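You operate a simulated robot arm through the tools that you are given. There is no shell and no other tool.

The job below is to be done with a simulated robot arm. You get a single attempt, and the scene is never put back.

TASK
Put things in order on the long bench top. At the end: the gold brass weight from the long bench top stands on top of the cream card; the white cup from the long bench top stands where the gold brass weight stood; the blue brush from the long bench top stands where the white cup stood; the brown wooden block from the long bench top stands where the blue brush stood; whatever was shut is shut again. Leave all else as you found it, and nothing knocked over.

It is judged by the outcome, as a careful person would: the job done as asked, and still so three seconds after it is handed in. It fails if anything else is knocked over, pushed out of place, dropped, spilled or broken.

THE ROBOT
A 6-joint arm with a two-finger parallel gripper, fixed in place. Base frame: the origin is at the foot of the arm, x ahead of it, y to its left, z up; the work surface is at about z = 84. Lengths are in cm, angles in degrees, forces in N, time in s.
With the tool pointing down near the work surface it reaches from about 26 to 68 cm from the base axis. Its first joint turns from -66.0 to 66.0 degrees. Payload 2.9 kg.
The TCP is the grasp point between the finger pads, 3 cm short of the fingertips. In the tool frame z runs along the fingers and y along their closing line. The gripper opens to 11 cm. The fingers are 2 cm wide and 1 cm thick; the gripper's body (4.8 by 11.2 cm) begins 5.5 cm behind the TCP.
Orientation is that of the tool frame in the base frame, as a unit quaternion [x, y, z, w]. With the fingers straight down and closing along the base's y, the tool's x points along the base's -x, its y along +y and its z along -z.

THE INTERFACE
- The arm moves only by the tool step_arm. Its argument "series" is a list of rows, each a list of 3 entries, a list of its own where there are three numbers: the shift along the base's x, y, z in units of 40 mm (1.0 is 40 mm), then the turn, a rotation vector about the base's x, y, z in units of 6 degrees (1.0 is 6 degrees), then the finger opening in cm, from 0 to 11. In form: [[[tx, ty, tz], [wx, wy, wz], hand], ...]. A call has 1 to 20 rows; each row shifts and turns the commanded pose from where the row before left it. A call with a number of a shift or a turn outside -1 to 1 is refused whole. Rows are played at 5 a second. More than 5 cm and 8.6 degrees between two rows, or a gripper value outside its range, and nothing of the call is played. A pose out of reach is approached as far as the arm can. The call stops where the force on the tool passes 40 N (or 10 N more than at its start, if that is more) or the arm is blocked; 0.2 s more then pass. Each finger travels about 10.8 cm/s and halts on what it meets, pressing with about 31 N; the grip force reading is that of the motor and also rises with nothing between the fingers. The clock runs only during rows and for 0.2 s after the last one: add rows that do not move to give the fingers time. The reply holds the time, the measured pose of the TCP, the force on the tool along the base axes, the opening and the grip force, in the units named above and with some noise, with the torque about the TCP (base axes, N m) and any sound that the robot's microphone picked up.
- Cameras (640 x 400 px; columns grow to the right, rows downward): "scene" is fixed at [6.46, 43.89, 137.14]; the picture's right is [-0.75, -0.66, 0.00], its down [-0.41, 0.46, -0.79] and it looks along [0.52, -0.59, -0.62] (base axes); focal length 315 px, centre (320, 200). "wrist" rides on the gripper at [7.2, 1.7, -10.3] in the tool frame; the picture's right is [-0.23, 0.97, 0.00], its down [-0.76, -0.18, -0.62] and it looks along [-0.61, -0.14, 0.78] (tool axes); focal length 222 px, centre (320, 200).
- capture(camera): a new picture of that camera. No time passes.
- probe_pixels(camera, pixels): for up to 12 pixels [column, row] of the newest picture of that camera ("zoom" is the newest enlarged one), the place [x, y, z] in the base frame of the surface seen there, good to about 0.2 cm, but the place of the scene camera against the robot may be out by one fixed shift of up to 2.5 cm in any direction. No time passes.
- close_up(camera, box): a new picture of the part [left, top, right, bottom] of that camera's present view, enlarged. No time passes.
- finish_job(): hands the job in; it is judged then, once.

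Open the gripper and draw the arm clear of the work before you hand the job in, unless the task says otherwise.

The tools are called after "Call:" as a command line: name --argument value ..., lists and objects as JSON in quotes. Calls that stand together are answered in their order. step_arm: Moves the arm, as the interface text tells. Its arguments: {"type":"object","properties":{"series":{"type":"array","items":{"type":"array"}}},"required":["series"]} The other tools are called the same way: capture (camera) takes a picture; probe_pixels (camera, pixels) gives the place of the surface under pixels of a picture; close_up (camera, box) takes an enlarged picture of a part of a camera's view; finish_job () hands the job in.

At the start:

```text
time: 0.0
tcp_pos: [37.19, 17.63, 115.01]
tcp_rot: [0.0, 1.0, 0.0, -0.001]
contact_force: [0.8, 0.4, -0.7]
ft_torque: [0.02, 0.0, 0.0]
width: 10.99
grasp_force: 0.0
```

scene: 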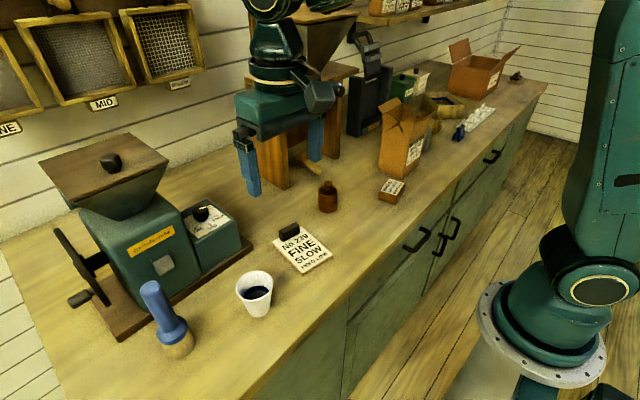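
wrist: 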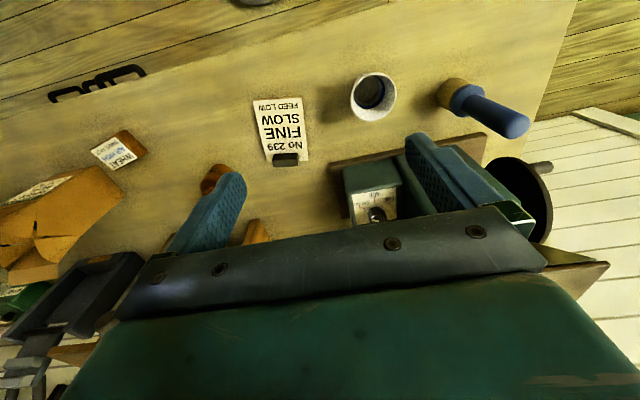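

The scene shows a white cup at about (255,293), a blue brush at (168,325), a card at (303,248) with a dark object on it, a brown bottle-like thing at (327,196) and a small box at (391,190). I take enlarged views to identify everything before moving.

Call:
close_up --camera "scene" --box '[120, 160, 440, 360]'

Call:
close_up --camera "scene" --box '[340, 20, 560, 160]'

Call:
close_up --camera "wrist" --box '[60, 50, 560, 280]'

```text
2.00 times, centred on (280, 260) of scene
```

zoom: 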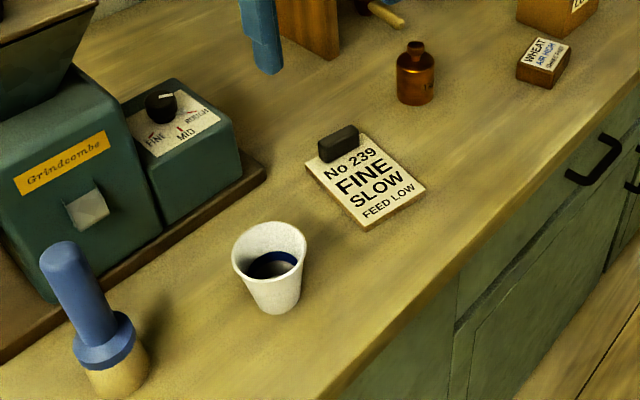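

```text
2.86 times, centred on (450, 90) of scene
```

zoom: 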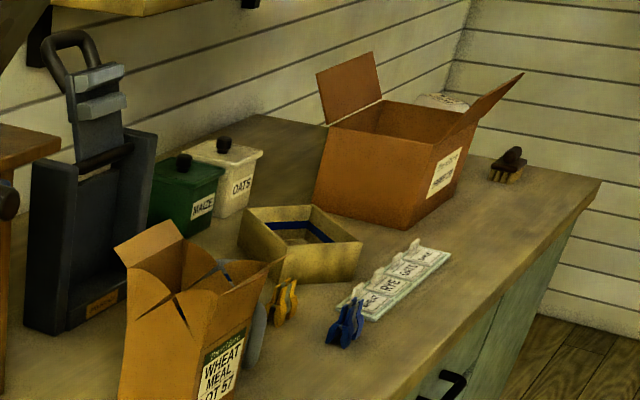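

```text
1.28 times, centred on (310, 165) of wrist
```

zoom: 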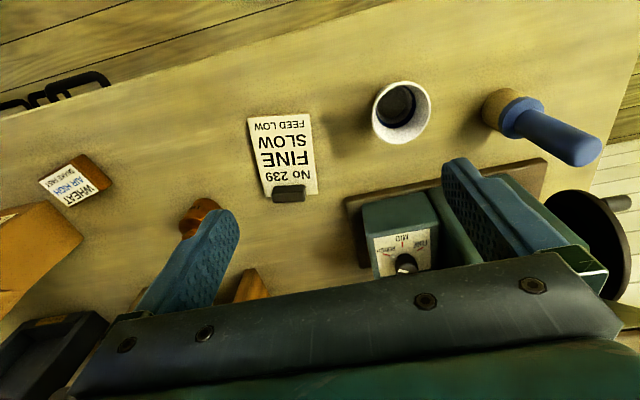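

The orange-brown knobbed object at (327,196) may be the brass weight and the labelled piece at (391,190) the wooden block. I enlarge those, the card with its dark clip, and the cup contents.

Call:
close_up --camera "scene" --box '[295, 160, 423, 240]'

Call:
close_up --camera "scene" --box '[223, 210, 351, 330]'

Call:
close_up --camera "scene" --box '[100, 260, 228, 370]'

Call:
close_up --camera "scene" --box '[360, 80, 520, 190]'

Call:
close_up --camera "scene" --box '[0, 0, 400, 250]'

```text
5.00 times, centred on (359, 200) of scene
```

zoom: 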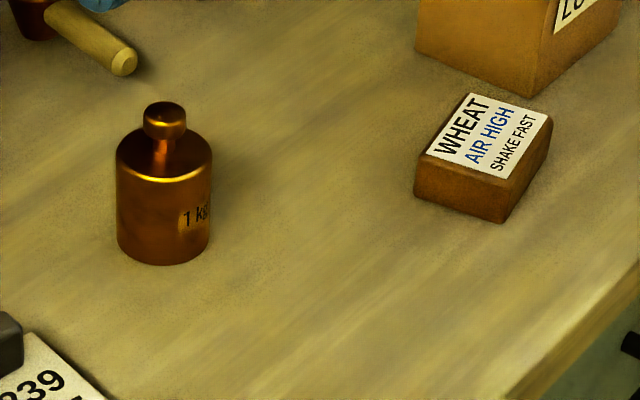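

```text
3.33 times, centred on (287, 270) of scene
```

zoom: 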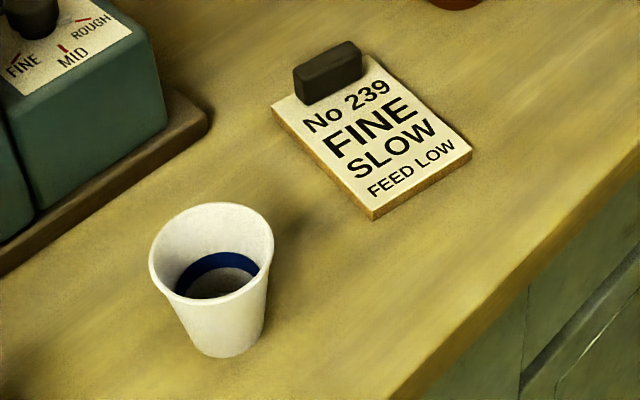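

```text
3.64 times, centred on (164, 315) of scene
```

zoom: 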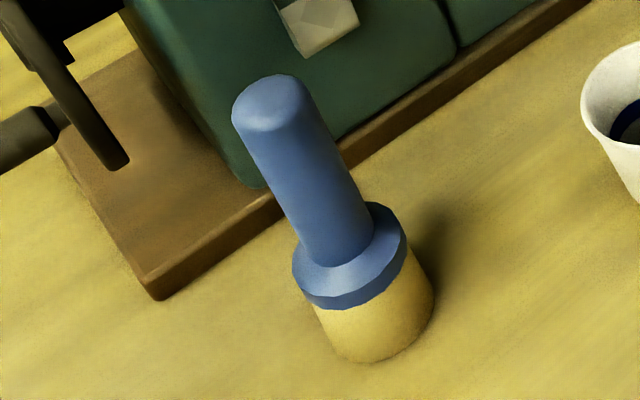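

```text
3.64 times, centred on (440, 135) of scene
```

zoom: 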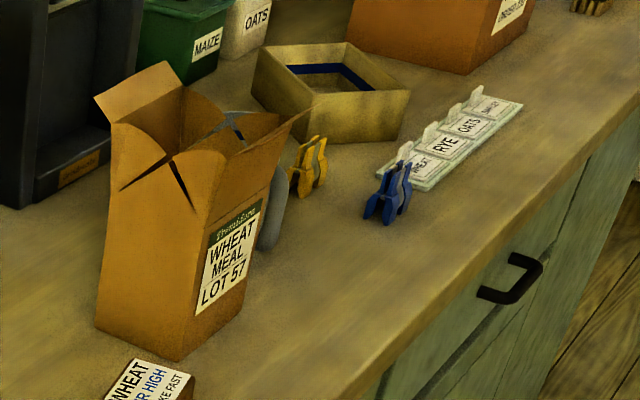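

```text
1.60 times, centred on (200, 125) of scene
```

zoom: 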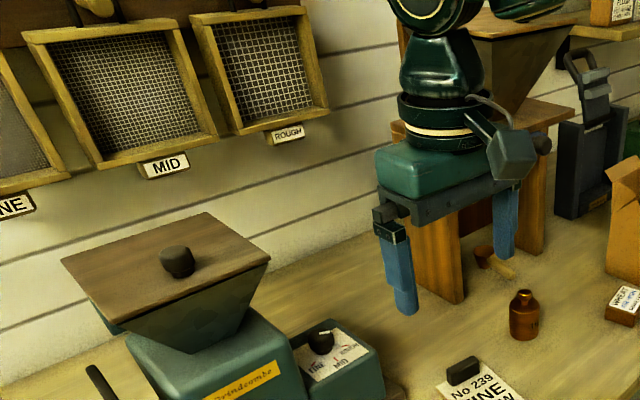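

The weight (1 kg, brass) is at (327,196), the block with its WHEAT label at (391,190), the card has a dark clip at its end. I probe matching points in both cameras to find the scene camera's fixed shift.

Call:
capture --camera "wrist"

Call:
probe_pixels --camera "wrist" --pixels '[[254, 102], [302, 98], [309, 159], [269, 162], [287, 160], [372, 73], [373, 120], [351, 97], [396, 97], [520, 125], [445, 95], [120, 150]]'

Call:
probe_pixels --camera "scene" --pixels '[[303, 273], [332, 256], [306, 228], [275, 242], [289, 231], [237, 285], [272, 285], [254, 271], [255, 302], [150, 287], [178, 350], [391, 186]]'

```text
taken
```

wrist: 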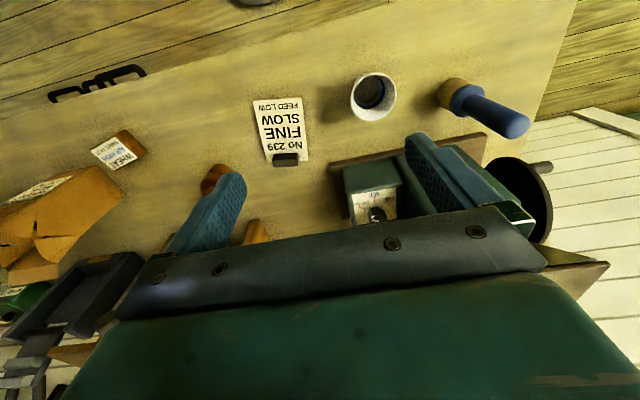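

```text
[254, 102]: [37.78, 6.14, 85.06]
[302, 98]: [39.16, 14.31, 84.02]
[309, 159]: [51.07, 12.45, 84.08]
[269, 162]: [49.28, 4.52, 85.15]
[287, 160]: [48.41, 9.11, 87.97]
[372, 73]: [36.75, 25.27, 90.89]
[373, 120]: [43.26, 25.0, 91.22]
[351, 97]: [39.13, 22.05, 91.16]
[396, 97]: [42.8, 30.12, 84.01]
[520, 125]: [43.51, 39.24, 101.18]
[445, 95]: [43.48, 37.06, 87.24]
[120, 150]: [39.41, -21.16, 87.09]
```

```text
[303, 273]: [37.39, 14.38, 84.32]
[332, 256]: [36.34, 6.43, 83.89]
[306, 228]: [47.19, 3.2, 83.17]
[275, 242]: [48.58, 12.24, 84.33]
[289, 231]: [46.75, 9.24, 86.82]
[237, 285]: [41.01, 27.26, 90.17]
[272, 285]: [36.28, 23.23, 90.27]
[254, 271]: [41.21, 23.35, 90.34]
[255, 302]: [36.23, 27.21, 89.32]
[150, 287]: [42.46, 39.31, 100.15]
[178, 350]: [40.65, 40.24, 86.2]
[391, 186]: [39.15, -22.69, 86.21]
```

The two cameras differ by roughly 1–1.5 cm in x and 0.9 in z. I probe obstacles (hopper tops, mill base, stand, cardboard boxes, shelf) in the scene picture to know what heights to keep clear of.

Call:
probe_pixels --camera "scene" --pixels '[[110, 162], [60, 165], [165, 165], [130, 140], [210, 215], [245, 245], [225, 225], [116, 335], [245, 258], [80, 298], [150, 230], [75, 205]]'

Call:
probe_pixels --camera "scene" --pixels '[[327, 185], [327, 195], [327, 209], [319, 194], [336, 194], [318, 174], [305, 160], [270, 170], [345, 60], [330, 20], [312, 100], [410, 110]]'

Call:
probe_pixels --camera "scene" --pixels '[[380, 193], [396, 200], [403, 186], [392, 180], [404, 175], [383, 168], [432, 125], [462, 52], [372, 60], [355, 120], [455, 135], [475, 115]]'

```text
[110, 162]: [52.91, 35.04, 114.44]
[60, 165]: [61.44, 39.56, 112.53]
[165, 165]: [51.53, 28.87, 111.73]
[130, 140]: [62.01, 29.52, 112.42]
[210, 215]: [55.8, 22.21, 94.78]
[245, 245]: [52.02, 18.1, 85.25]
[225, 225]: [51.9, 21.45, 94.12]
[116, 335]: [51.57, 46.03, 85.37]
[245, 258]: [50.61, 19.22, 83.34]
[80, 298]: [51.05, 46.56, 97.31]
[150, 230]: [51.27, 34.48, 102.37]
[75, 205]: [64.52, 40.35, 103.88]
```

```text
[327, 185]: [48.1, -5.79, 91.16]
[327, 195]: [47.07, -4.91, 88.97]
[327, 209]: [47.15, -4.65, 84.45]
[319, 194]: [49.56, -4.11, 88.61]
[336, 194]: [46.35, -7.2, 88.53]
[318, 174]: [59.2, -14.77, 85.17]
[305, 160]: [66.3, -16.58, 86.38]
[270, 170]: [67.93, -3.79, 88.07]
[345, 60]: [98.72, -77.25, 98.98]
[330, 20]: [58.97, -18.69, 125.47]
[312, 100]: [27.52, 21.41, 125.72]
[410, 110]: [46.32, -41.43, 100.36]
```

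```text
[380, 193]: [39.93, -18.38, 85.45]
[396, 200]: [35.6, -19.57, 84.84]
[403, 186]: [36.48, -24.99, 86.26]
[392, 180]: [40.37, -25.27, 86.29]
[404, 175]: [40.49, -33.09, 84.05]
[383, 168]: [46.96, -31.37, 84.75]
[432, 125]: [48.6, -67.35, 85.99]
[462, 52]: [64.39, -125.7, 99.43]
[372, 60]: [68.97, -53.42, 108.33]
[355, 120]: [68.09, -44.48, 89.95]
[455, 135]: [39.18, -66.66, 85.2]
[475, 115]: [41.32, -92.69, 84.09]
```

The weight is near (48,-5) in scene coordinates, the block near (38,-22), and the mill front edge near x=51 with its hopper lip to z≈113. I move the hand at its present height to about (30,0) to see the weight, card and block with the wrist camera.

Call:
step_arm --series '[[[-0.36, -0.88, 0], [0, 0, 0], 11], [[-0.36, -0.88, 0], [0, 0, 0], 11], [[-0.36, -0.88, 0], [0, 0, 0], 11], [[-0.36, -0.88, 0], [0, 0, 0], 11], [[-0.36, -0.88, 0], [0, 0, 0], 11], [[0, 0, 0], [0, 0, 0], 11], [[0, 0, 0], [0, 0, 0], 11]]'

Call:
capture --camera "wrist"

Call:
capture --camera "scene"

```text
time: 1.6
tcp_pos: [30.05, 0.27, 114.86]
tcp_rot: [0.0, 1.0, 0.0, 0.0]
contact_force: [0.3, -0.6, 0.3]
ft_torque: [0.02, 0.01, -0.02]
width: 11.0
grasp_force: 0.1
```

```text
taken
```

wrist: 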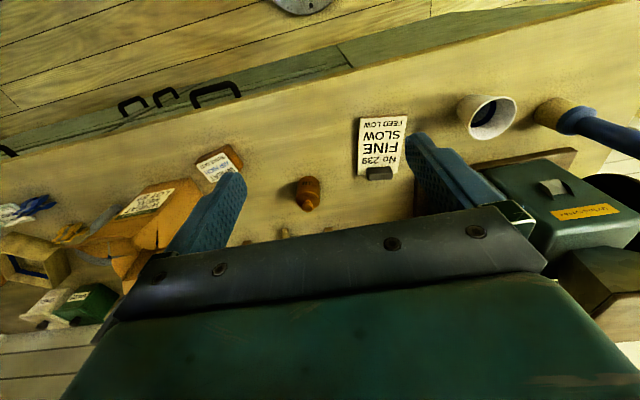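

```text
taken
```

scene: 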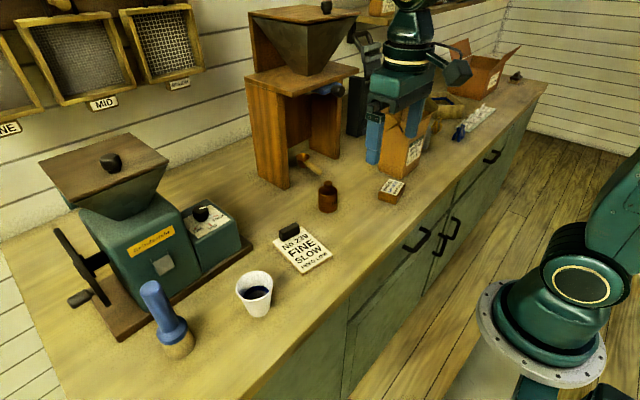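

Now the weight is visible in the wrist view near (307,193), the card near (381,145), the block near (218,163). I enlarge this and probe precise points.

Call:
close_up --camera "wrist" --box '[180, 100, 440, 262]'

Call:
close_up --camera "scene" --box '[240, 60, 400, 220]'

```text
2.46 times, centred on (310, 181) of wrist
```

zoom: 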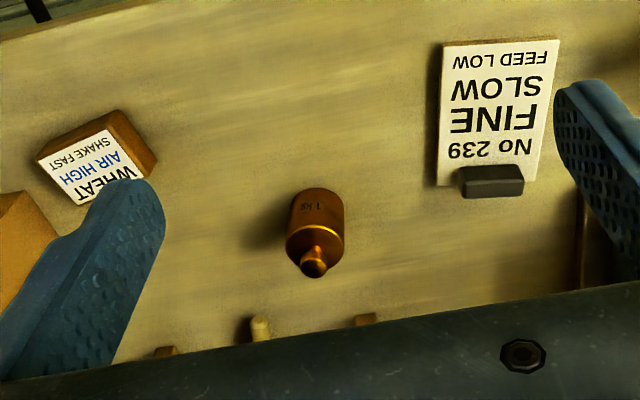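

```text
2.50 times, centred on (320, 140) of scene
```

zoom: 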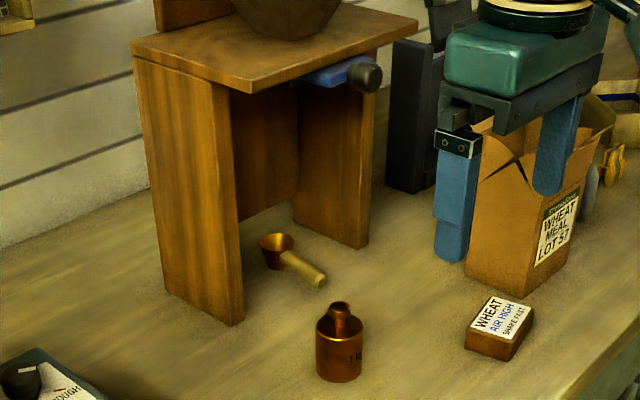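

I zoom tightly on the weight from the wrist and then probe across it to fit its axis and diameter.

Call:
close_up --camera "wrist" --box '[275, 165, 339, 221]'

Call:
probe_pixels --camera "wrist" --pixels '[[307, 206], [298, 190], [302, 190], [307, 190], [312, 190], [318, 190], [307, 178], [307, 182], [300, 198], [315, 198], [307, 200], [307, 212]]'

Call:
probe_pixels --camera "wrist" --pixels '[[360, 118], [406, 117], [399, 171], [359, 175], [368, 173], [391, 171], [380, 172], [380, 178], [368, 168], [391, 167], [380, 145], [380, 120]]'

Call:
probe_pixels --camera "wrist" --pixels '[[224, 145], [243, 166], [236, 173], [222, 153], [197, 164], [212, 182], [228, 147], [241, 162], [230, 158], [210, 165], [240, 172], [200, 158]]'

```text
7.14 times, centred on (307, 193) of wrist
```

zoom: 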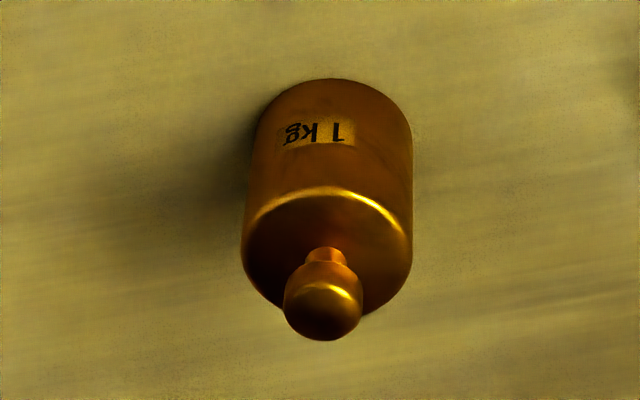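

```text
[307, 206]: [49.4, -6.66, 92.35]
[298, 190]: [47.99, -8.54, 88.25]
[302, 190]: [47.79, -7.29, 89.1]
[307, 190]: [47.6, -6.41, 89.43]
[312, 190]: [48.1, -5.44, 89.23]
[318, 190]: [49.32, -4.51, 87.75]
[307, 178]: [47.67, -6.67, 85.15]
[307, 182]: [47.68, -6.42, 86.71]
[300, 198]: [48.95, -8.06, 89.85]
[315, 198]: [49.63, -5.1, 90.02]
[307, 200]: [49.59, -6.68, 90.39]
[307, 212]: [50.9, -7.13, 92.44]
```

```text
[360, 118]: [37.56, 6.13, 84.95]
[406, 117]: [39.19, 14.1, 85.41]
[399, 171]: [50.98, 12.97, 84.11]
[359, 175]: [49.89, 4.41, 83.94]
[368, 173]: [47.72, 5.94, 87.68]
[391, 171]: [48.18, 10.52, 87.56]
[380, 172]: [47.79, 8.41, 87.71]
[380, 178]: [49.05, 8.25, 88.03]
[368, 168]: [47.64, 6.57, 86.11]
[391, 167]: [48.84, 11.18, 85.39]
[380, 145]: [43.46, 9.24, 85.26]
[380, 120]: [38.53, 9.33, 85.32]
```

```text
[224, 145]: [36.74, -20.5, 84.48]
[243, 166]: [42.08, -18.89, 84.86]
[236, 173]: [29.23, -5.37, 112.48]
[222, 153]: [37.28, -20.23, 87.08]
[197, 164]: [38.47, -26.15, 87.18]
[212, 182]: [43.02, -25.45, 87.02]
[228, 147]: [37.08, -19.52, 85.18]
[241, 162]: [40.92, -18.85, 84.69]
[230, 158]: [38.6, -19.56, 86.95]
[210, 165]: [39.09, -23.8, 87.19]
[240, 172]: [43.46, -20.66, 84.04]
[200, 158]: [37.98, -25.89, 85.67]
```

From the wrist: weight axis ≈(49.8,-6.9), body radius ≈2.3, top of knob z≈92.5; card top z≈85.3 with free area x 37.6–47.5, y 5.5–13.5; block top z≈87.1. I move to about (30,31) at this height to look at the cup and brush.

Call:
step_arm --series '[[[0, 1, 0], [0, 0, 0], 11], [[0, 1, 0], [0, 0, 0], 11], [[0, 1, 0], [0, 0, 0], 11], [[0, 1, 0], [0, 0, 0], 11], [[0, 1, 0], [0, 0, 0], 11], [[0, 1, 0], [0, 0, 0], 11], [[0, 1, 0], [0, 0, 0], 11], [[0, 1, 0], [0, 0, 0], 11], [[0, 0, 0], [0, 0, 0], 11], [[0, 0, 0], [0, 0, 0], 11]]'

Call:
capture --camera "wrist"

Call:
close_up --camera "wrist" --box '[220, 80, 440, 217]'

```text
time: 3.8
tcp_pos: [30.0, 32.19, 114.74]
tcp_rot: [0.0, 1.0, -0.001, 0.0]
contact_force: [0.0, 0.0, -0.8]
ft_torque: [0.01, 0.01, 0.02]
width: 11.0
grasp_force: 0.0
```

```text
taken
```

wrist: 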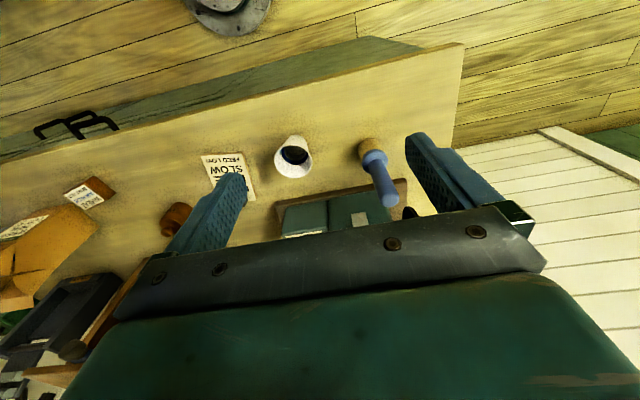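

```text
2.91 times, centred on (330, 148) of wrist
```

zoom: 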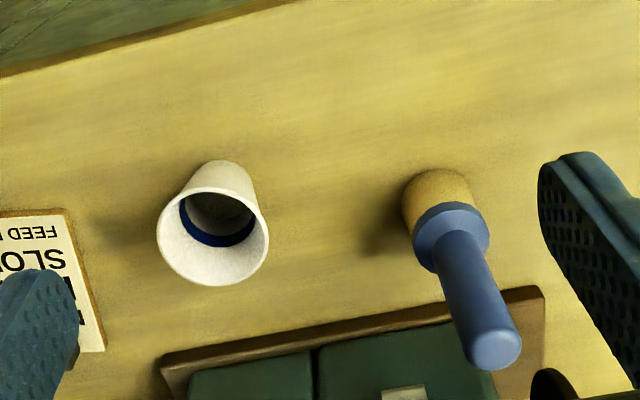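

The cup appears empty with a blue inner stripe at zoom (215,235); the brush stands upright with base at zoom (437,200) and handle top at (497,355). I probe both in the enlarged picture.

Call:
probe_pixels --camera "zoom" --pixels '[[212, 188], [160, 235], [266, 235], [212, 283], [175, 268], [250, 268], [222, 163], [200, 178], [248, 178], [215, 210], [222, 172], [215, 195]]'

Call:
probe_pixels --camera "zoom" --pixels '[[437, 172], [406, 195], [468, 190], [437, 200], [420, 215], [485, 225], [416, 245], [455, 205], [460, 280], [500, 280], [497, 345], [480, 310]]'

Call:
probe_pixels --camera "zoom" --pixels '[[165, 365], [325, 335], [540, 290], [430, 312], [545, 350], [260, 370], [400, 340], [480, 250], [450, 235], [495, 362], [475, 355], [515, 340]]'

```text
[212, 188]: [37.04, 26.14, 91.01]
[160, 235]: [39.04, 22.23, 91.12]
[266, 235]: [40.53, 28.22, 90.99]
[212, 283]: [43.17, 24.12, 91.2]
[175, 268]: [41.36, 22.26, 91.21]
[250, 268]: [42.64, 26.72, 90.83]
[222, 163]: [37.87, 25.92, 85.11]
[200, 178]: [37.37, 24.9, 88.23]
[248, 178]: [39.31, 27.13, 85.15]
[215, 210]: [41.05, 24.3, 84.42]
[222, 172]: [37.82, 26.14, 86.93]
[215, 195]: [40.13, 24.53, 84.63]
```

```text
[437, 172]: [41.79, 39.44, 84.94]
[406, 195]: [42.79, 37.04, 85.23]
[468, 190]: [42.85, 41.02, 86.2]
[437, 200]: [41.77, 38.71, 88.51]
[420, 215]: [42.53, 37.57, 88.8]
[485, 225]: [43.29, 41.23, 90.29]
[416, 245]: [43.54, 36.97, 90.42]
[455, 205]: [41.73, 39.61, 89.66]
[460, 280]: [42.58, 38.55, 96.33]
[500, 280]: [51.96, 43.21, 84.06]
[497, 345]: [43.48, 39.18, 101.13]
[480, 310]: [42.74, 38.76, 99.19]
```

```text
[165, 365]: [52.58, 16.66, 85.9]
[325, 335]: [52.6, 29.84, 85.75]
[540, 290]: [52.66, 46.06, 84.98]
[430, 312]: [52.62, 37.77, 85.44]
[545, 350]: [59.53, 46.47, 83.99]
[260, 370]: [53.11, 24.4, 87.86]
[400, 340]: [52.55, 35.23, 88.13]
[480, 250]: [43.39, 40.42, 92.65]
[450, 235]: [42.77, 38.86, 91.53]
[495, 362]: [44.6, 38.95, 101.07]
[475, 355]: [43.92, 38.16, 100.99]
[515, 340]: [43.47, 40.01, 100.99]
```

Cup: rim centre ≈(40.0,25.15), r≈3.2, rim z≈91.1. Brush: axis ≈(43.9,39.1), handle radius ≈1.4 from z≈91 to 101. Now I probe the wooden stand, its top edge and lever, and the cardboard box near the weight and block for hand clearance.

Call:
capture --camera "scene"

Call:
close_up --camera "scene" --box '[230, 0, 450, 220]'

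Call:
probe_pixels --camera "scene" --pixels '[[286, 185], [334, 155], [286, 95], [355, 68], [337, 91], [318, 173], [248, 80], [330, 88], [299, 8], [330, 50], [300, 60], [345, 20]]'

Call:
probe_pixels --camera "scene" --pixels '[[383, 120], [388, 100], [405, 115], [428, 112], [404, 170], [380, 160], [430, 150], [400, 140], [395, 98], [425, 105], [437, 108], [415, 130]]'

```text
taken
```

scene: 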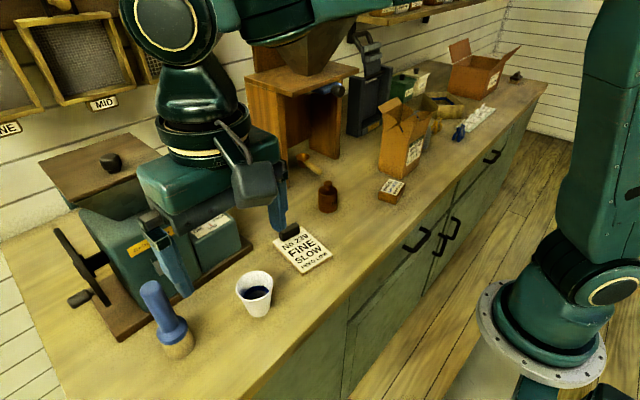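

```text
1.82 times, centred on (340, 110) of scene
```

zoom: 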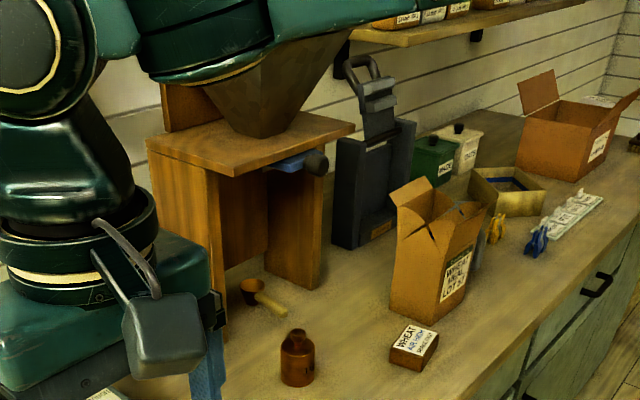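

```text
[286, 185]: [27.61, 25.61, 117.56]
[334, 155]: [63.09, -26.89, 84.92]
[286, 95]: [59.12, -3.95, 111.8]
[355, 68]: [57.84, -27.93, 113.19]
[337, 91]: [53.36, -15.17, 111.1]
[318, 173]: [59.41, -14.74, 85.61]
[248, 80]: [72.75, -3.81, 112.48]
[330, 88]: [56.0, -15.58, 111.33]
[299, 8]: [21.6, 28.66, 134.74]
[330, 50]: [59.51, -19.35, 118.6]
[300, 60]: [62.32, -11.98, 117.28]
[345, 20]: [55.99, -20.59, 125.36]
```

```text
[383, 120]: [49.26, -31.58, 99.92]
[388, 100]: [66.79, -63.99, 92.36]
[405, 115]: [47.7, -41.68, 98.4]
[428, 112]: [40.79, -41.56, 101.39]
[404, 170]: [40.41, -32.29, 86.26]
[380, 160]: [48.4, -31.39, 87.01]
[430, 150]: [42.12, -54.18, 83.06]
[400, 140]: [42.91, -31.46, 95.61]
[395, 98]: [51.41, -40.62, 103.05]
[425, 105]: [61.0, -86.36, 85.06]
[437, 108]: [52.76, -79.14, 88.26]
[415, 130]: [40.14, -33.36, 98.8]
```

The stand's front top edge is about x≈60, its lever knob about (54.6,-15.4,112), so approaching the weight low from the robot side is clear. I travel to (36,-6.85,101), passing over the cup and card with margin.

Call:
step_arm --series '[[[0.15, -0.976, 0], [0, 0, 0], 11], [[0.15, -0.976, 0], [0, 0, 0], 11], [[0.15, -0.976, -0.43], [0, 0, 0], 11], [[0.15, -0.976, -0.43], [0, 0, 0], 11], [[0.15, -0.976, -0.43], [0, 0, 0], 11], [[0.15, -0.976, -0.43], [0, 0, 0], 11], [[0.15, -0.976, -0.43], [0, 0, 0], 11], [[0.15, -0.976, -0.43], [0, 0, 0], 11], [[0.15, -0.976, -0.43], [0, 0, 0], 11], [[0.15, -0.976, -0.43], [0, 0, 0], 11], [[0, 0, 0], [0, 0, 0], 11], [[0, 0, 0], [0, 0, 0], 11]]'

Call:
capture --camera "wrist"

Call:
capture --camera "scene"

```text
time: 6.4
tcp_pos: [35.98, -6.8, 101.26]
tcp_rot: [-0.001, 1.0, 0.001, 0.0]
contact_force: [-0.2, 0.8, -0.3]
ft_torque: [-0.03, -0.01, -0.03]
width: 11.0
grasp_force: 0.1
```

```text
taken
```

wrist: 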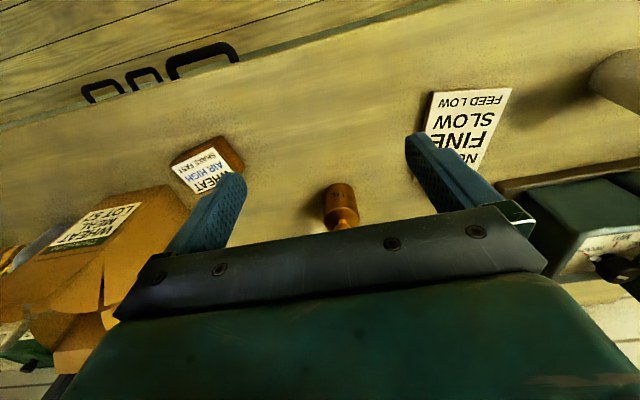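

```text
taken
```

scene: 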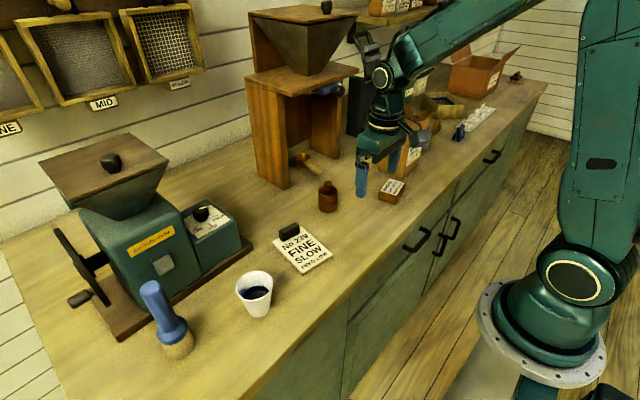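

The weight is seen at wrist (340,207), centred between the fingers. I probe it again from here, and probe the stand's hopper lid and edge in the scene view.

Call:
probe_pixels --camera "wrist" --pixels '[[326, 200], [332, 200], [340, 200], [348, 200], [356, 200], [340, 190], [326, 212], [340, 212], [355, 212], [333, 222], [350, 222], [341, 224]]'

Call:
probe_pixels --camera "scene" --pixels '[[265, 14], [300, 22], [325, 23], [352, 14], [305, 40], [300, 70], [286, 97], [355, 70], [338, 90], [286, 184], [262, 178], [327, 185]]'

```text
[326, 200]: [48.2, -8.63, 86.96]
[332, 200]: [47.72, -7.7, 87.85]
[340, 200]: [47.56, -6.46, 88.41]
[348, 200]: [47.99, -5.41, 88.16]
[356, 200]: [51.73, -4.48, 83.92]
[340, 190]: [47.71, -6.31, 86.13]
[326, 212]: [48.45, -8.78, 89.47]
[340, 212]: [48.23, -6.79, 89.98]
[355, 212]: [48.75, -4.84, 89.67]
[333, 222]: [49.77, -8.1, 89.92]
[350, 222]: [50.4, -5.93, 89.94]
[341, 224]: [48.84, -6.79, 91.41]
```

```text
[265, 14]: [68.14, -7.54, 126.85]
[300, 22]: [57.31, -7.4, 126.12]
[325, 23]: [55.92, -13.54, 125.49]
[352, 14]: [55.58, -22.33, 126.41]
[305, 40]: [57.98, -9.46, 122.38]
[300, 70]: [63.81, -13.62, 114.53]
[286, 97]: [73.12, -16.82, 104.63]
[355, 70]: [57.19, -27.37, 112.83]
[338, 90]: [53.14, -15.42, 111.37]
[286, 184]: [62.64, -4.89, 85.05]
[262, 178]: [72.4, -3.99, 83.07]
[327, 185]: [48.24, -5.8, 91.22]
```

Refined weight axis ≈(49.95,-6.85), knob top ≈92.5; the stand's hopper lid reaches to about x≈56.8 at z≈127, so I keep low. I go down to 97.5, forward over the weight, then descend slowly to TCP z≈88.3 with the fingers open.

Call:
step_arm --series '[[[0, 0, -0.94], [0, 0, 0], 11], [[0.7, -0.01, 0], [0, 0, 0], 11], [[0.7, 0, 0], [0, 0, 0], 11], [[0.7, 0, 0], [0, 0, 0], 11], [[0.7, 0, 0], [0, 0, 0], 11], [[0.69, 0, 0], [0, 0, 0], 11], [[0, 0, 0], [0, 0, 0], 11], [[0, 0, 0], [0, 0, 0], 11]]'

Call:
capture --camera "scene"

Call:
capture --camera "wrist"

```text
time: 8.2
tcp_pos: [49.87, -7.0, 97.46]
tcp_rot: [0.001, 1.0, -0.001, 0.0]
contact_force: [-0.1, -0.6, -0.5]
ft_torque: [0.02, -0.02, 0.04]
width: 11.0
grasp_force: 0.1
```

```text
taken
```

scene: 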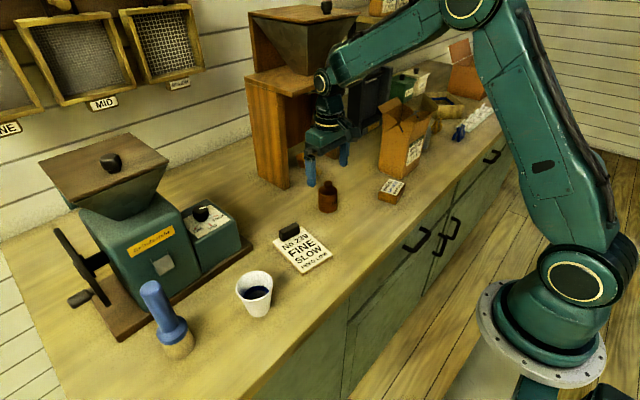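

```text
taken
```

wrist: 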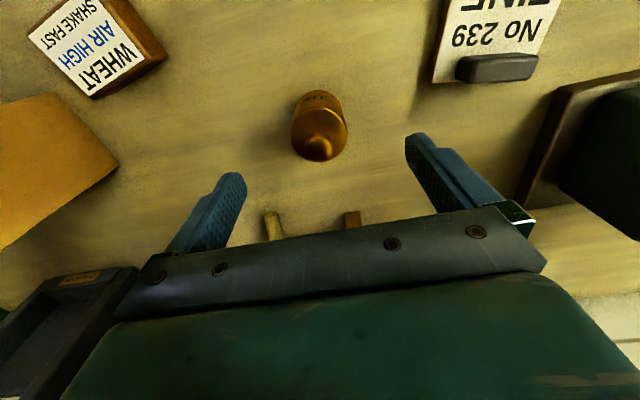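

The weight lies at wrist (319,130) with its knob at (321,148), which matches where the TCP axis projects (column 320). I probe quickly to confirm, then descend.

Call:
probe_pixels --camera "wrist" --pixels '[[321, 148], [294, 125], [345, 125], [294, 135], [346, 135], [318, 95], [318, 158], [321, 138], [310, 148], [332, 148]]'

```text
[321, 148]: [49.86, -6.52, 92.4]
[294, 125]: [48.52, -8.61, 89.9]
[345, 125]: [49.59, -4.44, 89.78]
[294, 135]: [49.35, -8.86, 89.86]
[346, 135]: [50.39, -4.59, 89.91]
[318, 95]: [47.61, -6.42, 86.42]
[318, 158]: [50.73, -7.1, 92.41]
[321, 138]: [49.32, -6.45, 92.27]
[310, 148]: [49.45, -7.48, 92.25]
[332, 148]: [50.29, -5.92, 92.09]
```

Axis is about (50.0,-6.75), z-top 92.4. I nudge +0.1/+0.2 cm and descend 9.2 cm to TCP z≈88.3, fingers still open.

Call:
step_arm --series '[[[0.025, 0.05, -0.5], [0, 0, 0], 11], [[0, 0, -0.5], [0, 0, 0], 11], [[0, 0, -0.5], [0, 0, 0], 11], [[0, 0, -0.4], [0, 0, 0], 11], [[0, 0, -0.25], [0, 0, 0], 11], [[0, 0, -0.14], [0, 0, 0], 11], [[0, 0, 0], [0, 0, 0], 11], [[0, 0, 0], [0, 0, 0], 11]]'

Call:
capture --camera "wrist"

Call:
close_up --camera "scene" --box '[260, 60, 420, 230]'

```text
time: 10.0
tcp_pos: [49.89, -6.7, 88.18]
tcp_rot: [0.0, 1.0, 0.0, 0.0]
contact_force: [0.5, -0.2, -1.1]
ft_torque: [-0.05, -0.02, -0.04]
width: 11.01
grasp_force: 0.1
```

```text
taken
```

wrist: 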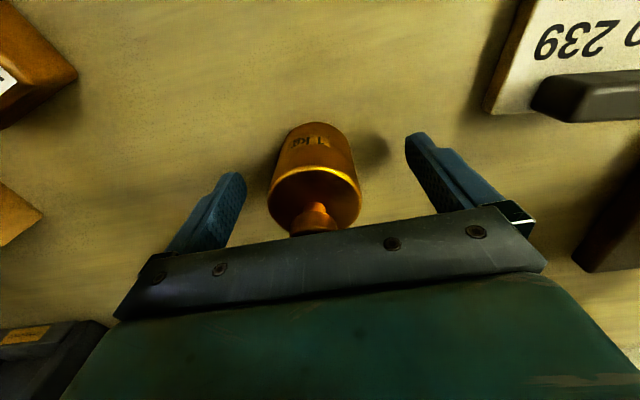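

```text
2.35 times, centred on (340, 145) of scene
```

zoom: 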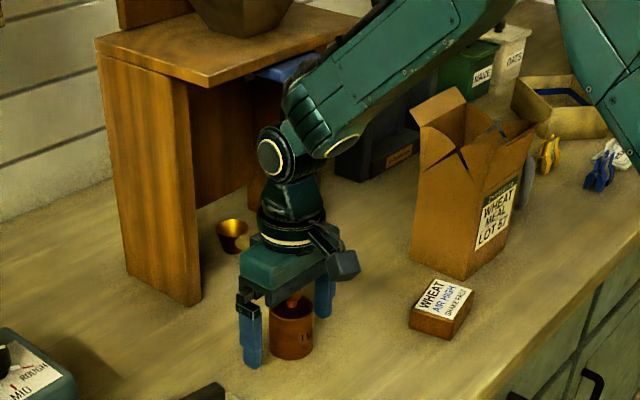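

The fingers straddle the weight evenly. I close in stages onto the body and hold.

Call:
step_arm --series '[[[0, 0, 0], [0, 0, 0], 8], [[0, 0, 0], [0, 0, 0], 6.5], [[0, 0, 0], [0, 0, 0], 5.5], [[0, 0, 0], [0, 0, 0], 5], [[0, 0, 0], [0, 0, 0], 4.6], [[0, 0, 0], [0, 0, 0], 4.2], [[0, 0, 0], [0, 0, 0], 3.8], [[0, 0, 0], [0, 0, 0], 3.5], [[0, 0, 0], [0, 0, 0], 3.5]]'

```text
time: 12.0
tcp_pos: [49.87, -6.74, 88.24]
tcp_rot: [0.0, 1.0, 0.0, 0.0]
contact_force: [-1.0, -6.0, 3.2]
ft_torque: [-0.01, -0.04, -0.01]
width: 4.92
grasp_force: 30.4
```

Gripped at 4.92 cm with 30 N. I lift about 6 cm slowly and check the grip holds.

Call:
step_arm --series '[[[0, 0, 0.1], [0, 0, 0], 3.5], [[0, 0, 0.2], [0, 0, 0], 3.5], [[0, 0, 0.3], [0, 0, 0], 3.5], [[0, 0, 0.3], [0, 0, 0], 3.5], [[0, 0, 0.3], [0, 0, 0], 3.5], [[0, 0, 0.3], [0, 0, 0], 3.5], [[0, 0, 0], [0, 0, 0], 3.5], [[0, 0, 0], [0, 0, 0], 3.5]]'

Call:
capture --camera "wrist"

Call:
capture --camera "scene"

```text
time: 13.8
tcp_pos: [50.0, -6.61, 94.42]
tcp_rot: [0.0, 1.0, 0.001, 0.001]
contact_force: [-0.5, 0.8, -10.0]
ft_torque: [0.02, 0.03, -0.02]
width: 4.98
grasp_force: 30.9
```

```text
taken
```

wrist: 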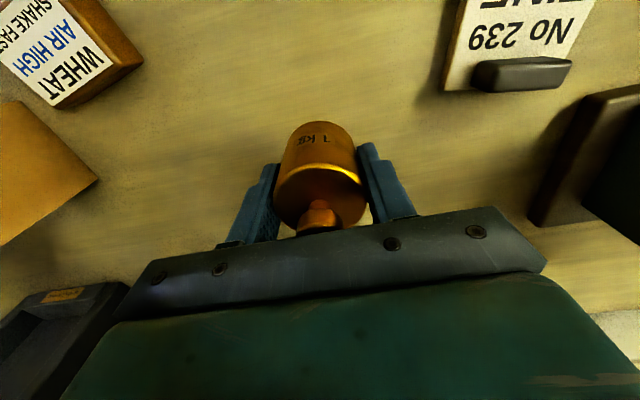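

```text
taken
```

scene: 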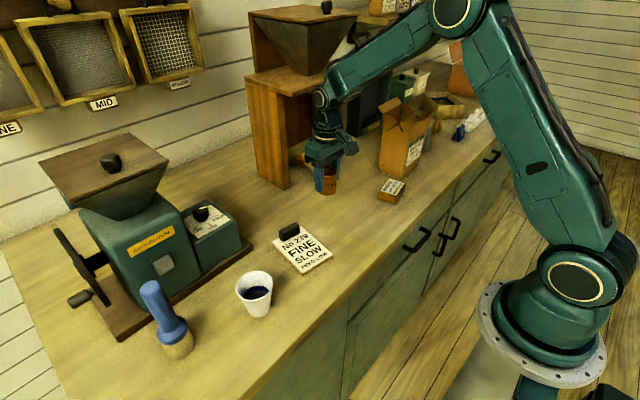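

Weight is held (−10 N load). I retreat to x≈43.1, then shift left to y≈9.6, keeping the bottom at z≈90 (clip top is 88).

Call:
step_arm --series '[[[-0.4, 0, 0], [0, 0, 0], 3.5], [[-0.6, 0, 0], [0, 0, 0], 3.5], [[-0.5, 0.2, 0], [0, 0, 0], 3.5], [[-0.22, 0.5, 0], [0, 0, 0], 3.5], [[0, 0.7, 0], [0, 0, 0], 3.5], [[0, 0.7, 0], [0, 0, 0], 3.5], [[0, 0.7, 0], [0, 0, 0], 3.5], [[0, 0.6, 0], [0, 0, 0], 3.5], [[0, 0.4, 0], [0, 0, 0], 3.5], [[0, 0.25, 0], [0, 0, 0], 3.5], [[0, 0, 0], [0, 0, 0], 3.5], [[0, 0, 0], [0, 0, 0], 3.5]]'

Call:
capture --camera "wrist"

Call:
close_up --camera "scene" --box '[220, 140, 400, 300]'

```text
time: 16.4
tcp_pos: [43.19, 9.43, 94.26]
tcp_rot: [0.0, 1.0, 0.0, 0.0]
contact_force: [-0.3, 0.2, -9.8]
ft_torque: [-0.01, 0.01, -0.01]
width: 4.95
grasp_force: 30.7
```

```text
taken
```

wrist: 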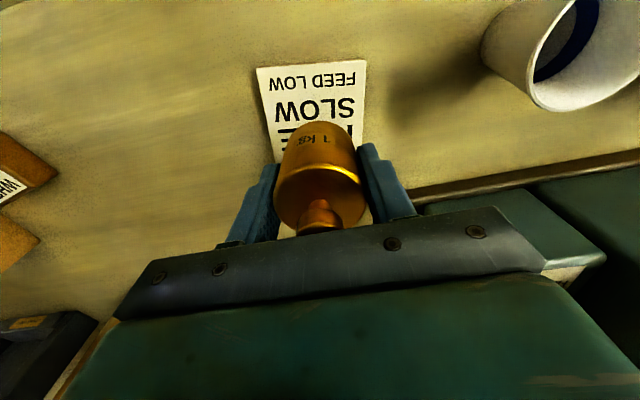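

```text
2.50 times, centred on (310, 220) of scene
```

zoom: 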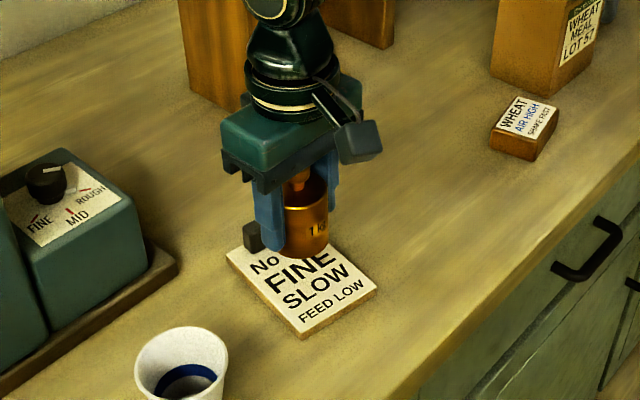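

I probe the card's near corners and the visible card surface to confirm centring before lowering.

Call:
probe_pixels --camera "wrist" --pixels '[[260, 72], [362, 65], [310, 70], [275, 140], [362, 130], [280, 110], [355, 110], [277, 155], [361, 142], [315, 100]]'

```text
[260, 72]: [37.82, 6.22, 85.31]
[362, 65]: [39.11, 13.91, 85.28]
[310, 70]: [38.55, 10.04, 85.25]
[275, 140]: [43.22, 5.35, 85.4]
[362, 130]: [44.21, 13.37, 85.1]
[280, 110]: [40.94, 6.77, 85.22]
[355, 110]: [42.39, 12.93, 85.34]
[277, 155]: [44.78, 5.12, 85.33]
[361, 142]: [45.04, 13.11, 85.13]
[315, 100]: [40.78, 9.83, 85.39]
```

Card spans y 5.3–13.4 here, so y≈9.4 is centred; top z≈85.3. I lower to just above contact, then creep.

Call:
step_arm --series '[[[0, 0, -0.4], [0, 0, 0], 3.5], [[0, 0, -0.3], [0, 0, 0], 3.5], [[0, 0, -0.2], [0, 0, 0], 3.5], [[0, 0, -0.12], [0, 0, 0], 3.5], [[0, 0, -0.06], [0, 0, 0], 3.5], [[0, 0, 0], [0, 0, 0], 3.5], [[0, 0, 0], [0, 0, 0], 3.5]]'

```text
time: 18.0
tcp_pos: [43.21, 9.52, 89.92]
tcp_rot: [0.0, 1.0, 0.0, 0.0]
contact_force: [0.8, 0.2, -10.2]
ft_torque: [-0.01, 0.02, -0.02]
width: 4.97
grasp_force: 31.1
```

Still carrying the full load at z=89.92. I creep down in 0.1 cm steps until the load comes off.

Call:
step_arm --series '[[[0, 0, -0.03], [0, 0, 0], 3.5], [[0, 0, -0.025], [0, 0, 0], 3.5], [[0, 0, -0.025], [0, 0, 0], 3.5], [[0, 0, 0], [0, 0, 0], 3.5]]'

```text
time: 19.0
tcp_pos: [43.19, 9.5, 89.57]
tcp_rot: [-0.001, 1.0, 0.0, 0.0]
contact_force: [-0.5, 1.0, -10.2]
ft_torque: [0.02, 0.02, -0.02]
width: 4.97
grasp_force: 31.0
```

Not yet touching. I continue with a few more small steps.

Call:
step_arm --series '[[[0, 0, -0.02], [0, 0, 0], 3.5], [[0, 0, -0.02], [0, 0, 0], 3.5], [[0, 0, 0], [0, 0, 0], 3.5]]'

```text
time: 19.8
tcp_pos: [43.16, 9.47, 89.57]
tcp_rot: [0.0, 1.0, -0.001, 0.0]
contact_force: [-0.1, 0.2, -7.2]
ft_torque: [0.01, 0.0, 0.01]
width: 4.97
grasp_force: 30.6
```

Load fell from −10.2 to −7.2 N: contact begins. One or two more tiny steps to seat it fully.

Call:
step_arm --series '[[[0, 0, -0.015], [0, 0, 0], 3.5], [[0, 0, -0.01], [0, 0, 0], 3.5], [[0, 0, 0], [0, 0, 0], 3.5]]'

```text
time: 20.6
tcp_pos: [43.11, 9.52, 89.51]
tcp_rot: [0.0, 1.0, 0.0, 0.0]
contact_force: [-2.2, -2.2, 6.8]
ft_torque: [-0.05, 0.19, 0.02]
width: 4.97
grasp_force: 31.3
```

The weight is now seated (+6.8 N). I open gradually to let it stand, then check.

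Call:
step_arm --series '[[[0, 0, 0], [0, 0, 0], 4.8], [[0, 0, 0], [0, 0, 0], 5.1], [[0, 0, 0], [0, 0, 0], 5.6], [[0, 0, 0], [0, 0, 0], 6.5], [[0, 0, 0], [0, 0, 0], 8], [[0, 0, 0], [0, 0, 0], 9], [[0, 0, 0], [0, 0, 0], 9]]'

Call:
capture --camera "wrist"

```text
time: 22.2
tcp_pos: [43.04, 9.49, 89.39]
tcp_rot: [0.001, 1.0, 0.0, 0.0]
contact_force: [-0.5, 0.5, 0.3]
ft_torque: [0.0, 0.0, -0.01]
width: 8.97
grasp_force: 0.1
```

```text
taken
```

wrist: 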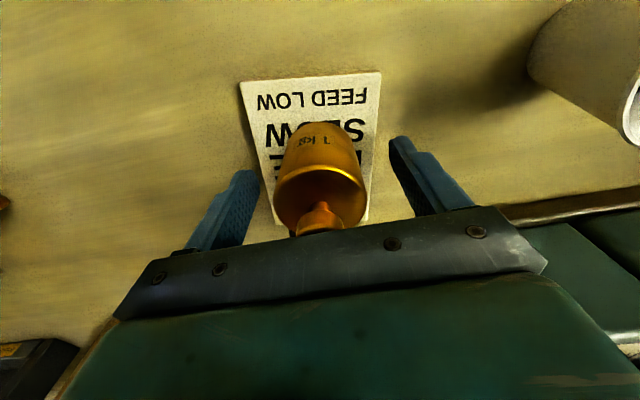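

The weight stands upright on the card. I rise straight up clear of the knob.

Call:
step_arm --series '[[[0, 0, 0.3], [0, 0, 0], 9], [[0, 0, 0.5], [0, 0, 0], 9], [[0, 0, 0.8], [0, 0, 0], 9], [[0, 0, 0.8], [0, 0, 0], 10], [[0, 0, 0.8], [0, 0, 0], 11], [[0, 0, 0], [0, 0, 0], 11], [[0, 0, 0], [0, 0, 0], 11]]'

Call:
capture --camera "wrist"

Call:
close_up --camera "scene" --box '[200, 140, 380, 320]'

```text
time: 23.8
tcp_pos: [43.2, 9.5, 102.15]
tcp_rot: [0.0, 1.0, 0.0, 0.001]
contact_force: [-0.3, 0.3, 0.1]
ft_torque: [0.02, 0.0, 0.01]
width: 11.0
grasp_force: 0.1
```

```text
taken
```

wrist: 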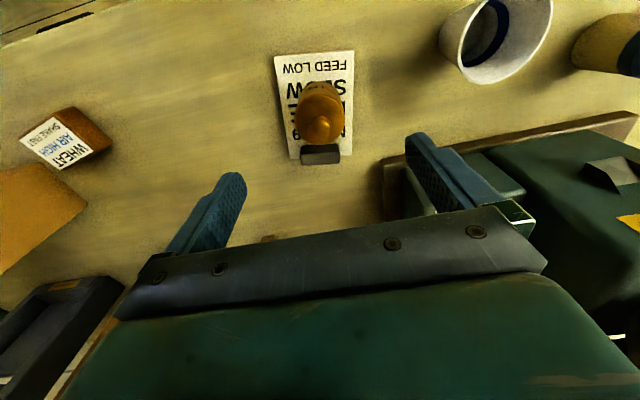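

```text
2.22 times, centred on (290, 230) of scene
```

zoom: 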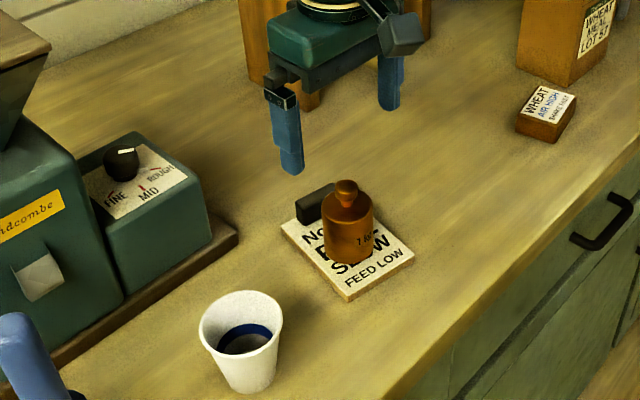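

Weight stands on the card with the dark clip undisturbed. Next the cup: I move over it at (40.0,25.15) at z≈100.

Call:
step_arm --series '[[[-0.16, 0.7825, 0], [0, 0, 0], 11], [[-0.16, 0.7825, 0], [0, 0, 0], 11], [[-0.16, 0.7825, 0], [0, 0, 0], 11], [[-0.16, 0.7825, -0.25], [0, 0, 0], 11], [[-0.16, 0.7825, -0.25], [0, 0, 0], 11], [[0, 0, 0], [0, 0, 0], 11], [[0, 0, 0], [0, 0, 0], 11]]'

Call:
capture --camera "wrist"

```text
time: 25.4
tcp_pos: [39.83, 25.15, 100.11]
tcp_rot: [0.0, 1.0, 0.0, 0.0]
contact_force: [-1.0, -0.6, 0.8]
ft_torque: [-0.01, -0.01, -0.03]
width: 10.98
grasp_force: 0.1
```

```text
taken
```

wrist: 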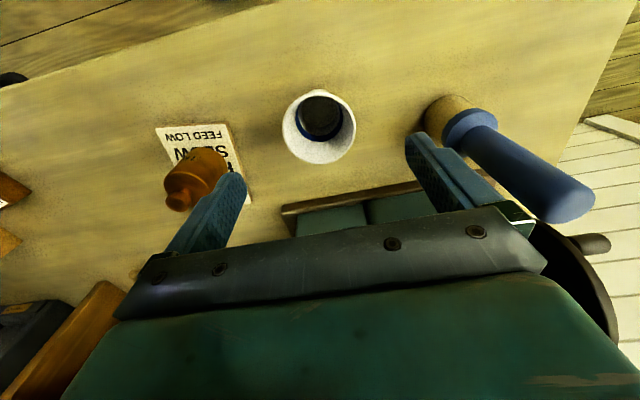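

The cup is centred at wrist (319,127). I probe its rim, inner bottom and outer base for exact centre.

Call:
close_up --camera "wrist" --box '[270, 80, 370, 172]'

Call:
probe_pixels --camera "wrist" --pixels '[[284, 128], [354, 126], [320, 92], [320, 162], [295, 103], [344, 101], [295, 153], [346, 151], [320, 120], [320, 110], [300, 101], [340, 99]]'

```text
4.35 times, centred on (320, 126) of wrist
```

zoom: 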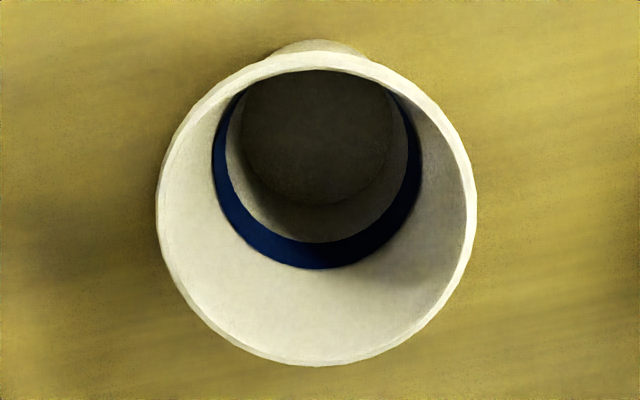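

```text
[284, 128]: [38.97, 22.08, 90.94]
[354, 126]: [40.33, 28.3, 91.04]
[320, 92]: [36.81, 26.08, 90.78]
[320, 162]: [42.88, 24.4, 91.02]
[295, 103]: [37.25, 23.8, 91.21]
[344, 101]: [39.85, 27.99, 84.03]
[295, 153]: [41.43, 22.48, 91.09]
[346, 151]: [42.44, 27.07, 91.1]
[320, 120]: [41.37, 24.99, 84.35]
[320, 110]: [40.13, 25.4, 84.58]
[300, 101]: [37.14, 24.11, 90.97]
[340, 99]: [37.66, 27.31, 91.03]
```

The cup is empty; rim centre ≈(39.8,25.2), r≈3.2, matching the TCP. I descend to TCP z≈89.8 with the open fingers around it.

Call:
step_arm --series '[[[0, 0.01, -0.5], [0, 0, 0], 11], [[0, 0, -0.5], [0, 0, 0], 11], [[0, 0, -0.5], [0, 0, 0], 11], [[0, 0, -0.5], [0, 0, 0], 11], [[0, 0, -0.35], [0, 0, 0], 11], [[0, 0, -0.22], [0, 0, 0], 11], [[0, 0, 0], [0, 0, 0], 11], [[0, 0, 0], [0, 0, 0], 11]]'

Call:
capture --camera "wrist"

```text
time: 27.2
tcp_pos: [39.91, 25.4, 89.96]
tcp_rot: [0.0, 1.0, 0.0, -0.001]
contact_force: [-0.2, -0.5, -0.7]
ft_torque: [0.0, 0.01, 0.01]
width: 10.98
grasp_force: 0.1
```

```text
taken
```

wrist: 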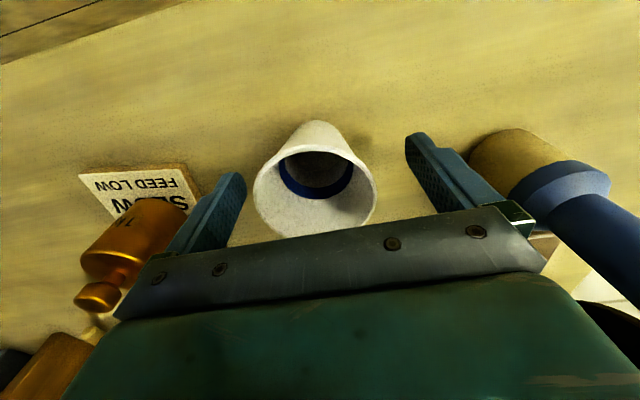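

Fingers straddle the cup. I close gently to near its 6.4 cm diameter and read the grip.

Call:
step_arm --series '[[[0, 0, 0], [0, 0, 0], 9], [[0, 0, 0], [0, 0, 0], 7.8], [[0, 0, 0], [0, 0, 0], 7.2], [[0, 0, 0], [0, 0, 0], 6.9], [[0, 0, 0], [0, 0, 0], 6.6], [[0, 0, 0], [0, 0, 0], 6.4], [[0, 0, 0], [0, 0, 0], 6.2], [[0, 0, 0], [0, 0, 0], 6.2], [[0, 0, 0], [0, 0, 0], 6.2]]'

Call:
capture --camera "wrist"

```text
time: 29.2
tcp_pos: [39.87, 25.35, 89.98]
tcp_rot: [0.0, 1.0, 0.0, -0.001]
contact_force: [0.2, 0.2, -0.6]
ft_torque: [0.0, 0.01, 0.02]
width: 6.26
grasp_force: 1.2
```

```text
taken
```

wrist: 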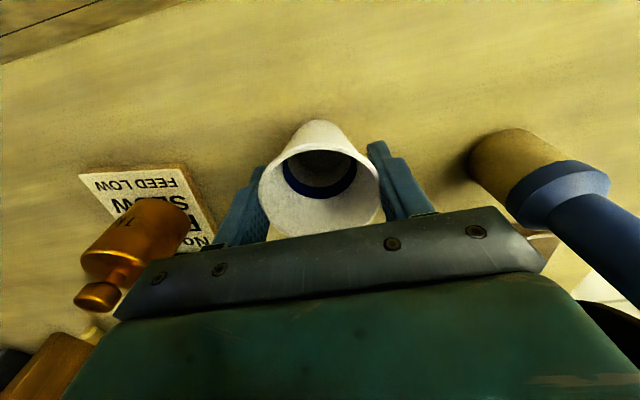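

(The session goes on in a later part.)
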